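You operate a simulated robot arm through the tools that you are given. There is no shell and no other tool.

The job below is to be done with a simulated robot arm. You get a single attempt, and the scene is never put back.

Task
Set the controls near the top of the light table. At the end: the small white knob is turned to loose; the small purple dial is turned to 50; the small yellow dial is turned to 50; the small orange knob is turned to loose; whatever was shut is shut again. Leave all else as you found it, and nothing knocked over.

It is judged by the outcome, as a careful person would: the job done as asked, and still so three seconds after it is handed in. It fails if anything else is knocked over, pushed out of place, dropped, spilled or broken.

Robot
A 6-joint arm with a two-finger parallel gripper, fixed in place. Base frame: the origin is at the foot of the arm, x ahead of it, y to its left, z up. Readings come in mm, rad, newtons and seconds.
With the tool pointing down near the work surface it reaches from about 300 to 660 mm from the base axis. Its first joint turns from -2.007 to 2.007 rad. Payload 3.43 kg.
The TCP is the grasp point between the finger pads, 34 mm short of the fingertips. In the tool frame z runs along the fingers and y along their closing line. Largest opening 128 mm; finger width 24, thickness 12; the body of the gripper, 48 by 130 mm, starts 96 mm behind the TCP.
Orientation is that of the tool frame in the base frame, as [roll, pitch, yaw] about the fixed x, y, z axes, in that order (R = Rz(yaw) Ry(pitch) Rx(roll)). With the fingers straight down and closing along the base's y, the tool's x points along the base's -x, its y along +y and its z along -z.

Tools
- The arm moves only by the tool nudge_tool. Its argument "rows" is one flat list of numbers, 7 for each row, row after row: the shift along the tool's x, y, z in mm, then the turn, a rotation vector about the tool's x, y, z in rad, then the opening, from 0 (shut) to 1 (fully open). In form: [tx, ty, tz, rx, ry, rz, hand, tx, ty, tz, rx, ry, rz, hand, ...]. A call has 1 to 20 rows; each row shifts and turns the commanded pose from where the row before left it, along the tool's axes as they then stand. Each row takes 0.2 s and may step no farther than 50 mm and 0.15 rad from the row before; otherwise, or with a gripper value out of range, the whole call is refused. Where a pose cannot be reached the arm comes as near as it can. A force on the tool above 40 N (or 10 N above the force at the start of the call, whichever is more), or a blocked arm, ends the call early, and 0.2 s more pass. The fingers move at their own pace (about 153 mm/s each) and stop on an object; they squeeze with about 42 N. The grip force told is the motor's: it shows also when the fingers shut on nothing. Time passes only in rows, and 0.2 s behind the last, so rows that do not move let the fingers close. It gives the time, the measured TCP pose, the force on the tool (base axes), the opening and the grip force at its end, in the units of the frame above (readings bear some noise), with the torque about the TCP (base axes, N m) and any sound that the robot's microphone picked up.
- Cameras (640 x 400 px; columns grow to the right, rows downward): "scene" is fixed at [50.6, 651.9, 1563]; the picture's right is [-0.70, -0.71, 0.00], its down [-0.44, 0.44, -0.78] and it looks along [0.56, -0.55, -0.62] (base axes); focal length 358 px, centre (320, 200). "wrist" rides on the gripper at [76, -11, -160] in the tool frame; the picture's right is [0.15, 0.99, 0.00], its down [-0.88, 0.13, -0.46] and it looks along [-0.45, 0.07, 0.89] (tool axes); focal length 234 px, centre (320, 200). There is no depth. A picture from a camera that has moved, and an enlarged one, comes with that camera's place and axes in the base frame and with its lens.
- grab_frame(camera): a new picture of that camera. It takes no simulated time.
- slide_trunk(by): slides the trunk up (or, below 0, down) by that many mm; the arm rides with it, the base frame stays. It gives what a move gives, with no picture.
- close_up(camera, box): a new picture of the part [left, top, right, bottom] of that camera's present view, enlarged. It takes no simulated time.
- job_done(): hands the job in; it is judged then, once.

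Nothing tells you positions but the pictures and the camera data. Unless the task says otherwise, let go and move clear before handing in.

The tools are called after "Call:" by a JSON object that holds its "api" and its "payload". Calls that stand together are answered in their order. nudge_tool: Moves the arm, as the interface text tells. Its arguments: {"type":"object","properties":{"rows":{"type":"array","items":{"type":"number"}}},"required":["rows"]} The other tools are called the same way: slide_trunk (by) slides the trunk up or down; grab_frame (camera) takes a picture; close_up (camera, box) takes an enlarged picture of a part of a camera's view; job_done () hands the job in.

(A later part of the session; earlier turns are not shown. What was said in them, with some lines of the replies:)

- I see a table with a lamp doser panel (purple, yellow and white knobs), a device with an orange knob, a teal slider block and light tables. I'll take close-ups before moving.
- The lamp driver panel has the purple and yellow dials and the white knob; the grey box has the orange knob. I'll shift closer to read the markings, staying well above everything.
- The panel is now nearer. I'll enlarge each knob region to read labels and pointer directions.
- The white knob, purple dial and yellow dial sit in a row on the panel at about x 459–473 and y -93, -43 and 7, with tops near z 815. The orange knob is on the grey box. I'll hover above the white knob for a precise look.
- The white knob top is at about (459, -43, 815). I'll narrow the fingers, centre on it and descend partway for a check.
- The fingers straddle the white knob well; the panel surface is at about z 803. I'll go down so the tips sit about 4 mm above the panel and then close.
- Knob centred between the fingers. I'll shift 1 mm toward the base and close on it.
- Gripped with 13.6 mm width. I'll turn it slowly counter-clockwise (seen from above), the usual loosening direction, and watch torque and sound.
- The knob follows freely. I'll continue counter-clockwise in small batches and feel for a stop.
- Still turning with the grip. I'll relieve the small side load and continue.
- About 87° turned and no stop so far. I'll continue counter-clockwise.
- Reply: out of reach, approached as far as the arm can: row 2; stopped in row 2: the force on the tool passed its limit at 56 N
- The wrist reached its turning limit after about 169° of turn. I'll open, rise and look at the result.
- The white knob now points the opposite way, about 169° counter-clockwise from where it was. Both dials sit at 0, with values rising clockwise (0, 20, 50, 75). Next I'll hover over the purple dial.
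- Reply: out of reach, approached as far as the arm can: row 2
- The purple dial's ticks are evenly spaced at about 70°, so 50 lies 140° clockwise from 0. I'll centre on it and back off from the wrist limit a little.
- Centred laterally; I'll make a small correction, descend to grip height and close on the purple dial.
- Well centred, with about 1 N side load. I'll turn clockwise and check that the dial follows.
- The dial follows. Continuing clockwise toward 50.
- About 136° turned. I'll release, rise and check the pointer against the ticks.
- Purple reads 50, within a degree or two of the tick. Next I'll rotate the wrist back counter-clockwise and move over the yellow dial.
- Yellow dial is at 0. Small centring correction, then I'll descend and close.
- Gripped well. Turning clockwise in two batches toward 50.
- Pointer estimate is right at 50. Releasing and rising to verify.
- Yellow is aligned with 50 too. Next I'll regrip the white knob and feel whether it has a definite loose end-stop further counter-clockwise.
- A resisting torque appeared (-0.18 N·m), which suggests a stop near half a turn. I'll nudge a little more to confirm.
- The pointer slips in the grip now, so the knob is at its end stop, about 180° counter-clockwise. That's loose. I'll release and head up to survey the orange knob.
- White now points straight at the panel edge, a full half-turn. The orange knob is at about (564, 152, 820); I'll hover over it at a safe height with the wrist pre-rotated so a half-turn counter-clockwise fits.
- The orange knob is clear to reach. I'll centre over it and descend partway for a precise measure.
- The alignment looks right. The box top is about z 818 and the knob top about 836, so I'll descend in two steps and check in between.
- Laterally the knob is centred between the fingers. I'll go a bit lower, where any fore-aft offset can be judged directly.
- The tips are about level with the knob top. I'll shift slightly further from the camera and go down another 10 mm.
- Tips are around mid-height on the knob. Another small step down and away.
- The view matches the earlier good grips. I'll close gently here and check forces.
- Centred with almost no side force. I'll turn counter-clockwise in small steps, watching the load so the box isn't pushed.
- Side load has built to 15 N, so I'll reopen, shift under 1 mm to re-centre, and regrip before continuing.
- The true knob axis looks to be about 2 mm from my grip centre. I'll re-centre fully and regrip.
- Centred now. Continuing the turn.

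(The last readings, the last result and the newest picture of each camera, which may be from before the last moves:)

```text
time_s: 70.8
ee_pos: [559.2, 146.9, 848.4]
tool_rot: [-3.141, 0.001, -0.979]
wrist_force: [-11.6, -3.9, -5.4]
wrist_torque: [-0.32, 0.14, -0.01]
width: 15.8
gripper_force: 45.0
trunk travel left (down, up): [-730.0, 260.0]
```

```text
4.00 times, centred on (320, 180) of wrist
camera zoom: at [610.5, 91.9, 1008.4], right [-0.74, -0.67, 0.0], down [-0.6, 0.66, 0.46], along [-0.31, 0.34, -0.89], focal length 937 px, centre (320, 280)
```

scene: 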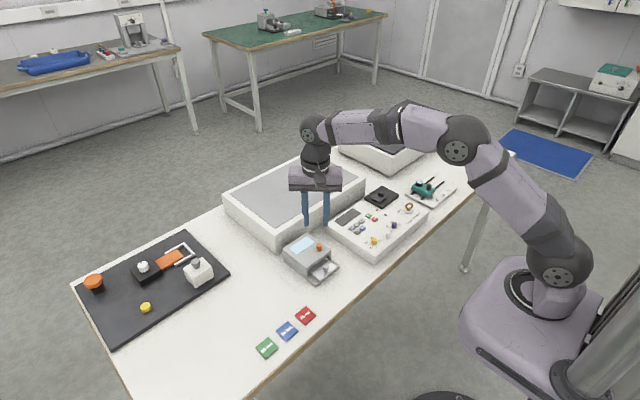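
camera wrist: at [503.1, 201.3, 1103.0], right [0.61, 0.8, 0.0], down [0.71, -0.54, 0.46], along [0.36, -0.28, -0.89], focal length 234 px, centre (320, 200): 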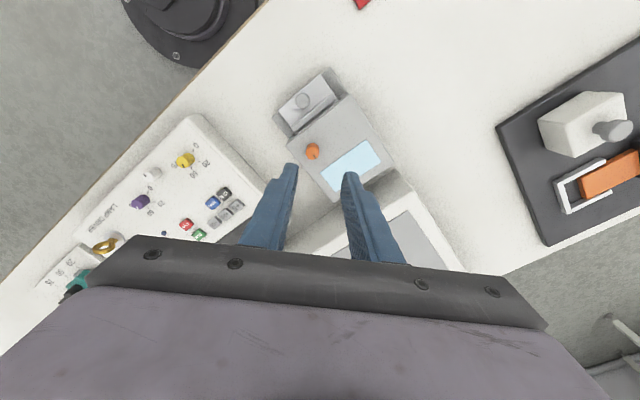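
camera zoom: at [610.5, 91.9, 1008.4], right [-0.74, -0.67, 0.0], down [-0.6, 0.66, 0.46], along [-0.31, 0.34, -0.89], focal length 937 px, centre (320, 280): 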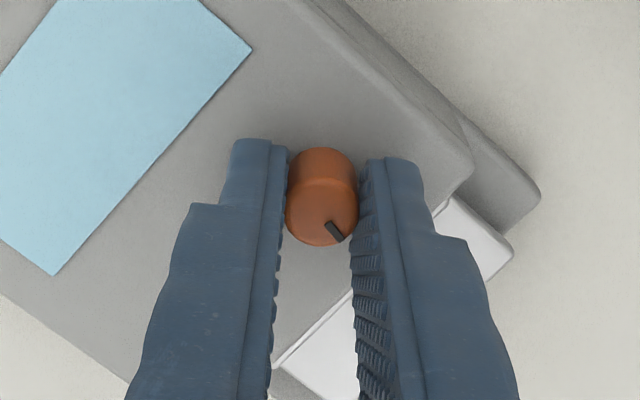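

Call:
{"api": "nudge_tool", "payload": {"rows": [0, 0, 0, 0, 0, 0, 0.22, 0, 0, 0, 0, 0, 0, 0.22, -0.3, 1.3, 0, 0, 0, 0, 0.22, 0, 0, 0, 0, 0, 0, 0, 0, 0, 0, 0, 0, 0, 0, 0, 0, 0, 0, 0, 0, 0]}}

Call:
{"api": "nudge_tool", "payload": {"rows": [0, 0, 0, 0, 0, -0.05, 0, 0, 0, 0, 0, 0, -0.05, 0, 0, 0, 0, 0, 0, -0.05, 0, 0, 0, 0, 0, 0, -0.05, 0, 0, 0, 0, 0, 0, 0, 0]}}

Call:
{"api": "close_up", "payload": {"camera": "wrist", "box": [240, 130, 400, 230]}}

```text
time_s: 72.2
ee_pos: [558.3, 146.5, 848.4]
tool_rot: [-3.139, 0.001, -0.981]
wrist_force: [0.0, 0.0, 1.2]
wrist_torque: [-0.17, 0.05, 0.0]
width: 15.8
gripper_force: 44.7
trunk travel left (down, up): [-730.0, 260.0]
```

```text
time_s: 73.4
ee_pos: [558.6, 148.4, 848.9]
tool_rot: [3.141, -0.001, -0.777]
wrist_force: [0.6, -1.8, -0.3]
wrist_torque: [-0.43, -0.27, -0.27]
width: 15.5
gripper_force: 44.9
trunk travel left (down, up): [-730.0, 260.0]
```

```text
4.00 times, centred on (320, 180) of wrist
camera zoom: at [620.1, 103.1, 1008.8], right [-0.59, -0.81, 0.0], down [-0.72, 0.53, 0.46], along [-0.37, 0.27, -0.89], focal length 937 px, centre (320, 280)
```

zoom: 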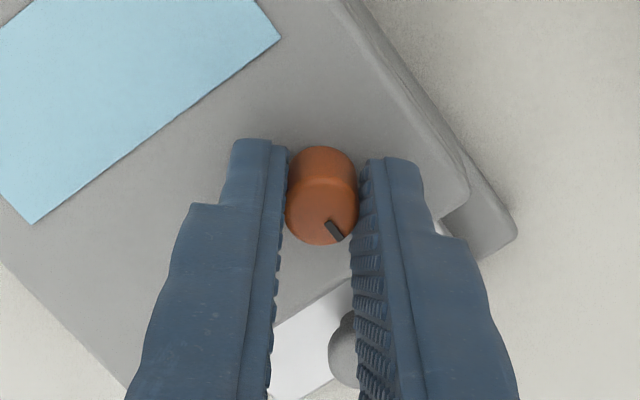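

The resisting torque (-0.27 N·m) after a half-turn shows the orange knob is at its loose stop. I'll release, rise and check everything.

Call:
{"api": "nudge_tool", "payload": {"rows": [0, 0, 0, 0, 0, 0, 0.3, 0, 0, 0, 0, 0, 0, 0.3, 0, 0, -20, 0, 0, 0, 0.3, 0, 0, -40, 0, 0, 0, 0.3, 0, 0, -40, 0, 0, 0, 0.3, 0, 0, 0, 0, 0, 0, 0.3]}}

Call:
{"api": "close_up", "payload": {"camera": "wrist", "box": [240, 70, 400, 190]}}

Call:
{"api": "grab_frame", "payload": {"camera": "scene"}}

Call:
{"api": "close_up", "payload": {"camera": "scene", "box": [290, 225, 350, 285]}}

Call:
{"api": "close_up", "payload": {"camera": "scene", "box": [320, 160, 470, 270]}}

```text
time_s: 74.8
ee_pos: [558.4, 147.2, 948.4]
tool_rot: [-3.139, 0.0, -0.779]
wrist_force: [-0.2, -0.1, 0.1]
wrist_torque: [0.01, 0.04, -0.03]
width: 38.4
gripper_force: 0.0
trunk travel left (down, up): [-730.0, 260.0]
```

```text
3.33 times, centred on (320, 130) of wrist
camera zoom: at [619.6, 102.2, 1108.6], right [-0.59, -0.81, 0.0], down [-0.72, 0.53, 0.46], along [-0.37, 0.27, -0.89], focal length 781 px, centre (320, 433)
```

zoom: 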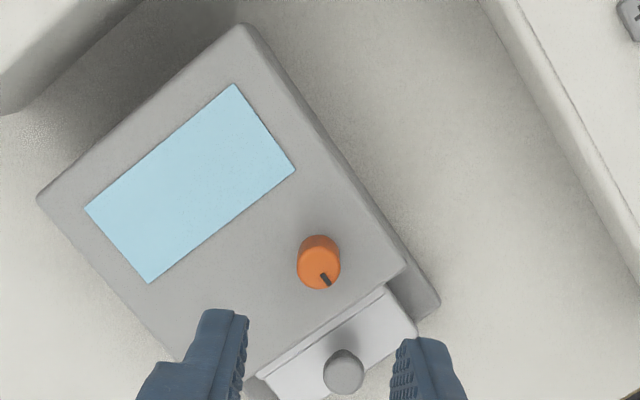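

```text
taken
```

scene: 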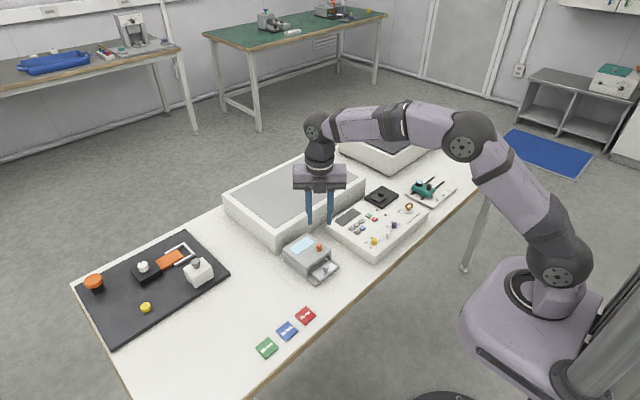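

```text
6.67 times, centred on (320, 255) of scene
camera zoom: at [50.6, 651.9, 1563.0], right [-0.7, -0.71, 0.0], down [-0.44, 0.44, -0.78], along [0.56, -0.55, -0.62], focal length 2389 px, centre (320, -167)
```

zoom: 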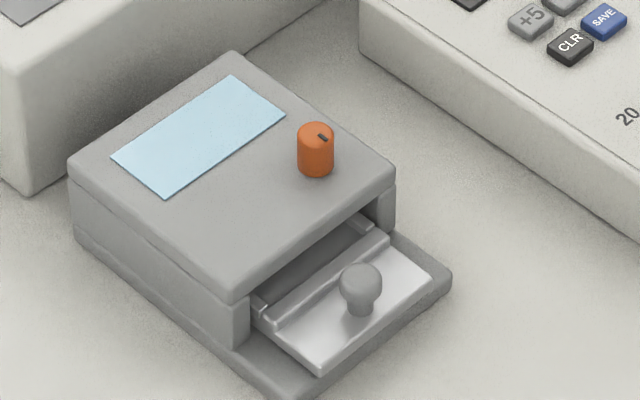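

```text
3.64 times, centred on (395, 215) of scene
camera zoom: at [50.6, 651.9, 1563.0], right [-0.7, -0.71, 0.0], down [-0.44, 0.44, -0.78], along [0.56, -0.55, -0.62], focal length 1303 px, centre (47, 146)
```

zoom: 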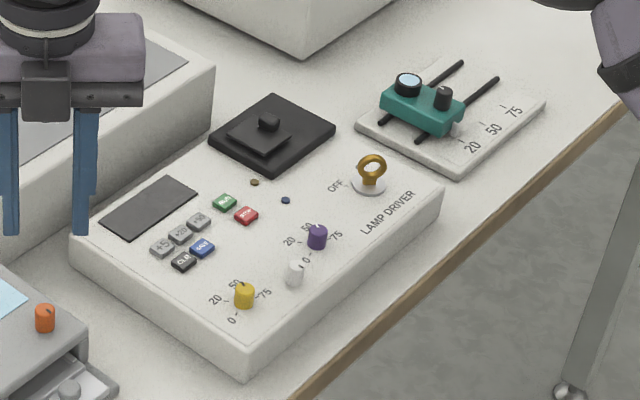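

All four controls are set: white and orange at their loose stops, purple and yellow at 50, and nothing else has moved or been opened. I'll back the arm away higher and take a last look at the panel.

Call:
{"api": "nudge_tool", "payload": {"rows": [0, 0, -40, 0, 0, 0, 0.5, 0, 0, -40, 0, 0, 0, 0.5, -20, 30, 0, 0, 0, 0, 0.5, -20, 30, 0, 0, 0, 0, 0.5, -20, 30, 0, 0, 0, 0, 0.5, 0, 0, 0, 0, 0, 0, 0.5]}}

Call:
{"api": "grab_frame", "payload": {"camera": "wrist"}}

Call:
{"api": "close_up", "payload": {"camera": "scene", "box": [365, 215, 415, 255]}}

```text
time_s: 76.2
ee_pos: [453.4, 124.6, 1029.1]
tool_rot: [-3.141, 0.0, -0.779]
wrist_force: [0.1, 0.1, 0.6]
wrist_torque: [0.01, 0.01, 0.01]
width: 63.9
gripper_force: 0.1
trunk travel left (down, up): [-730.0, 260.0]
```

```text
taken
camera wrist: at [513.8, 80.8, 1187.8], right [-0.59, -0.81, 0.0], down [-0.72, 0.53, 0.46], along [-0.37, 0.27, -0.89], focal length 234 px, centre (320, 200)
```

wrist: 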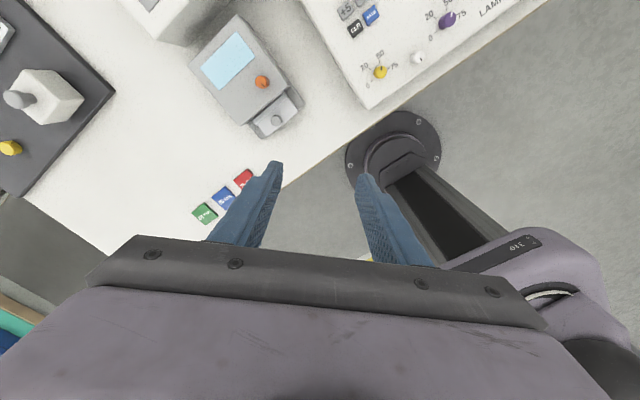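

```text
10.00 times, centred on (390, 235) of scene
camera zoom: at [50.6, 651.9, 1563.0], right [-0.7, -0.71, 0.0], down [-0.44, 0.44, -0.78], along [0.56, -0.55, -0.62], focal length 3583 px, centre (-380, -150)
```

zoom: 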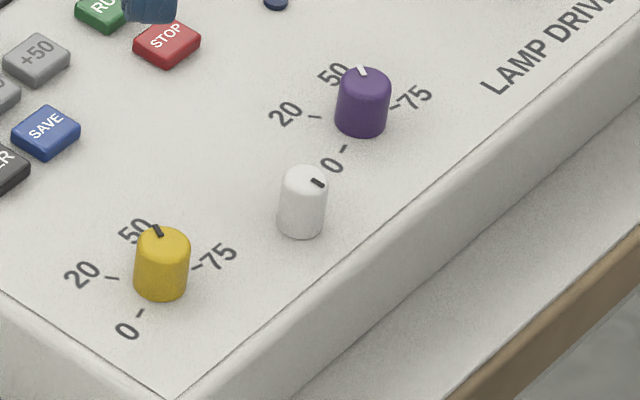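

The purple and yellow dials read 50. The white and orange knobs are half a turn counter-clockwise at their stops, and the arm is clear. Handing in.

Call:
{"api": "job_done", "payload": {}}

```text
The job is handed in.
```

I set all four controls and handed the job in with the arm clear of the table. The last pictures show nothing else moved.

- **White knob:** turned about half a turn counter-clockwise until it met a stop. It has no label, so I took that stop as loose.
- **Purple dial:** turned from 0 to 50. The pointer sits within about two degrees of the 50 tick.
- **Yellow dial:** turned from 0 to 50, with the pointer lined up with the 50 tick.
- **Orange knob:** turned half a turn counter-clockwise until it met a stop. It is also unlabelled, so I took that as loose too. The grey box it sits on stayed in place.

I didn't open anything, so there was nothing to shut again. I took "the controls near the top of the light table" to mean these four, on the lamp driver panel and the grey box beside it. They were the only ones I could see that matched the colours you listed.
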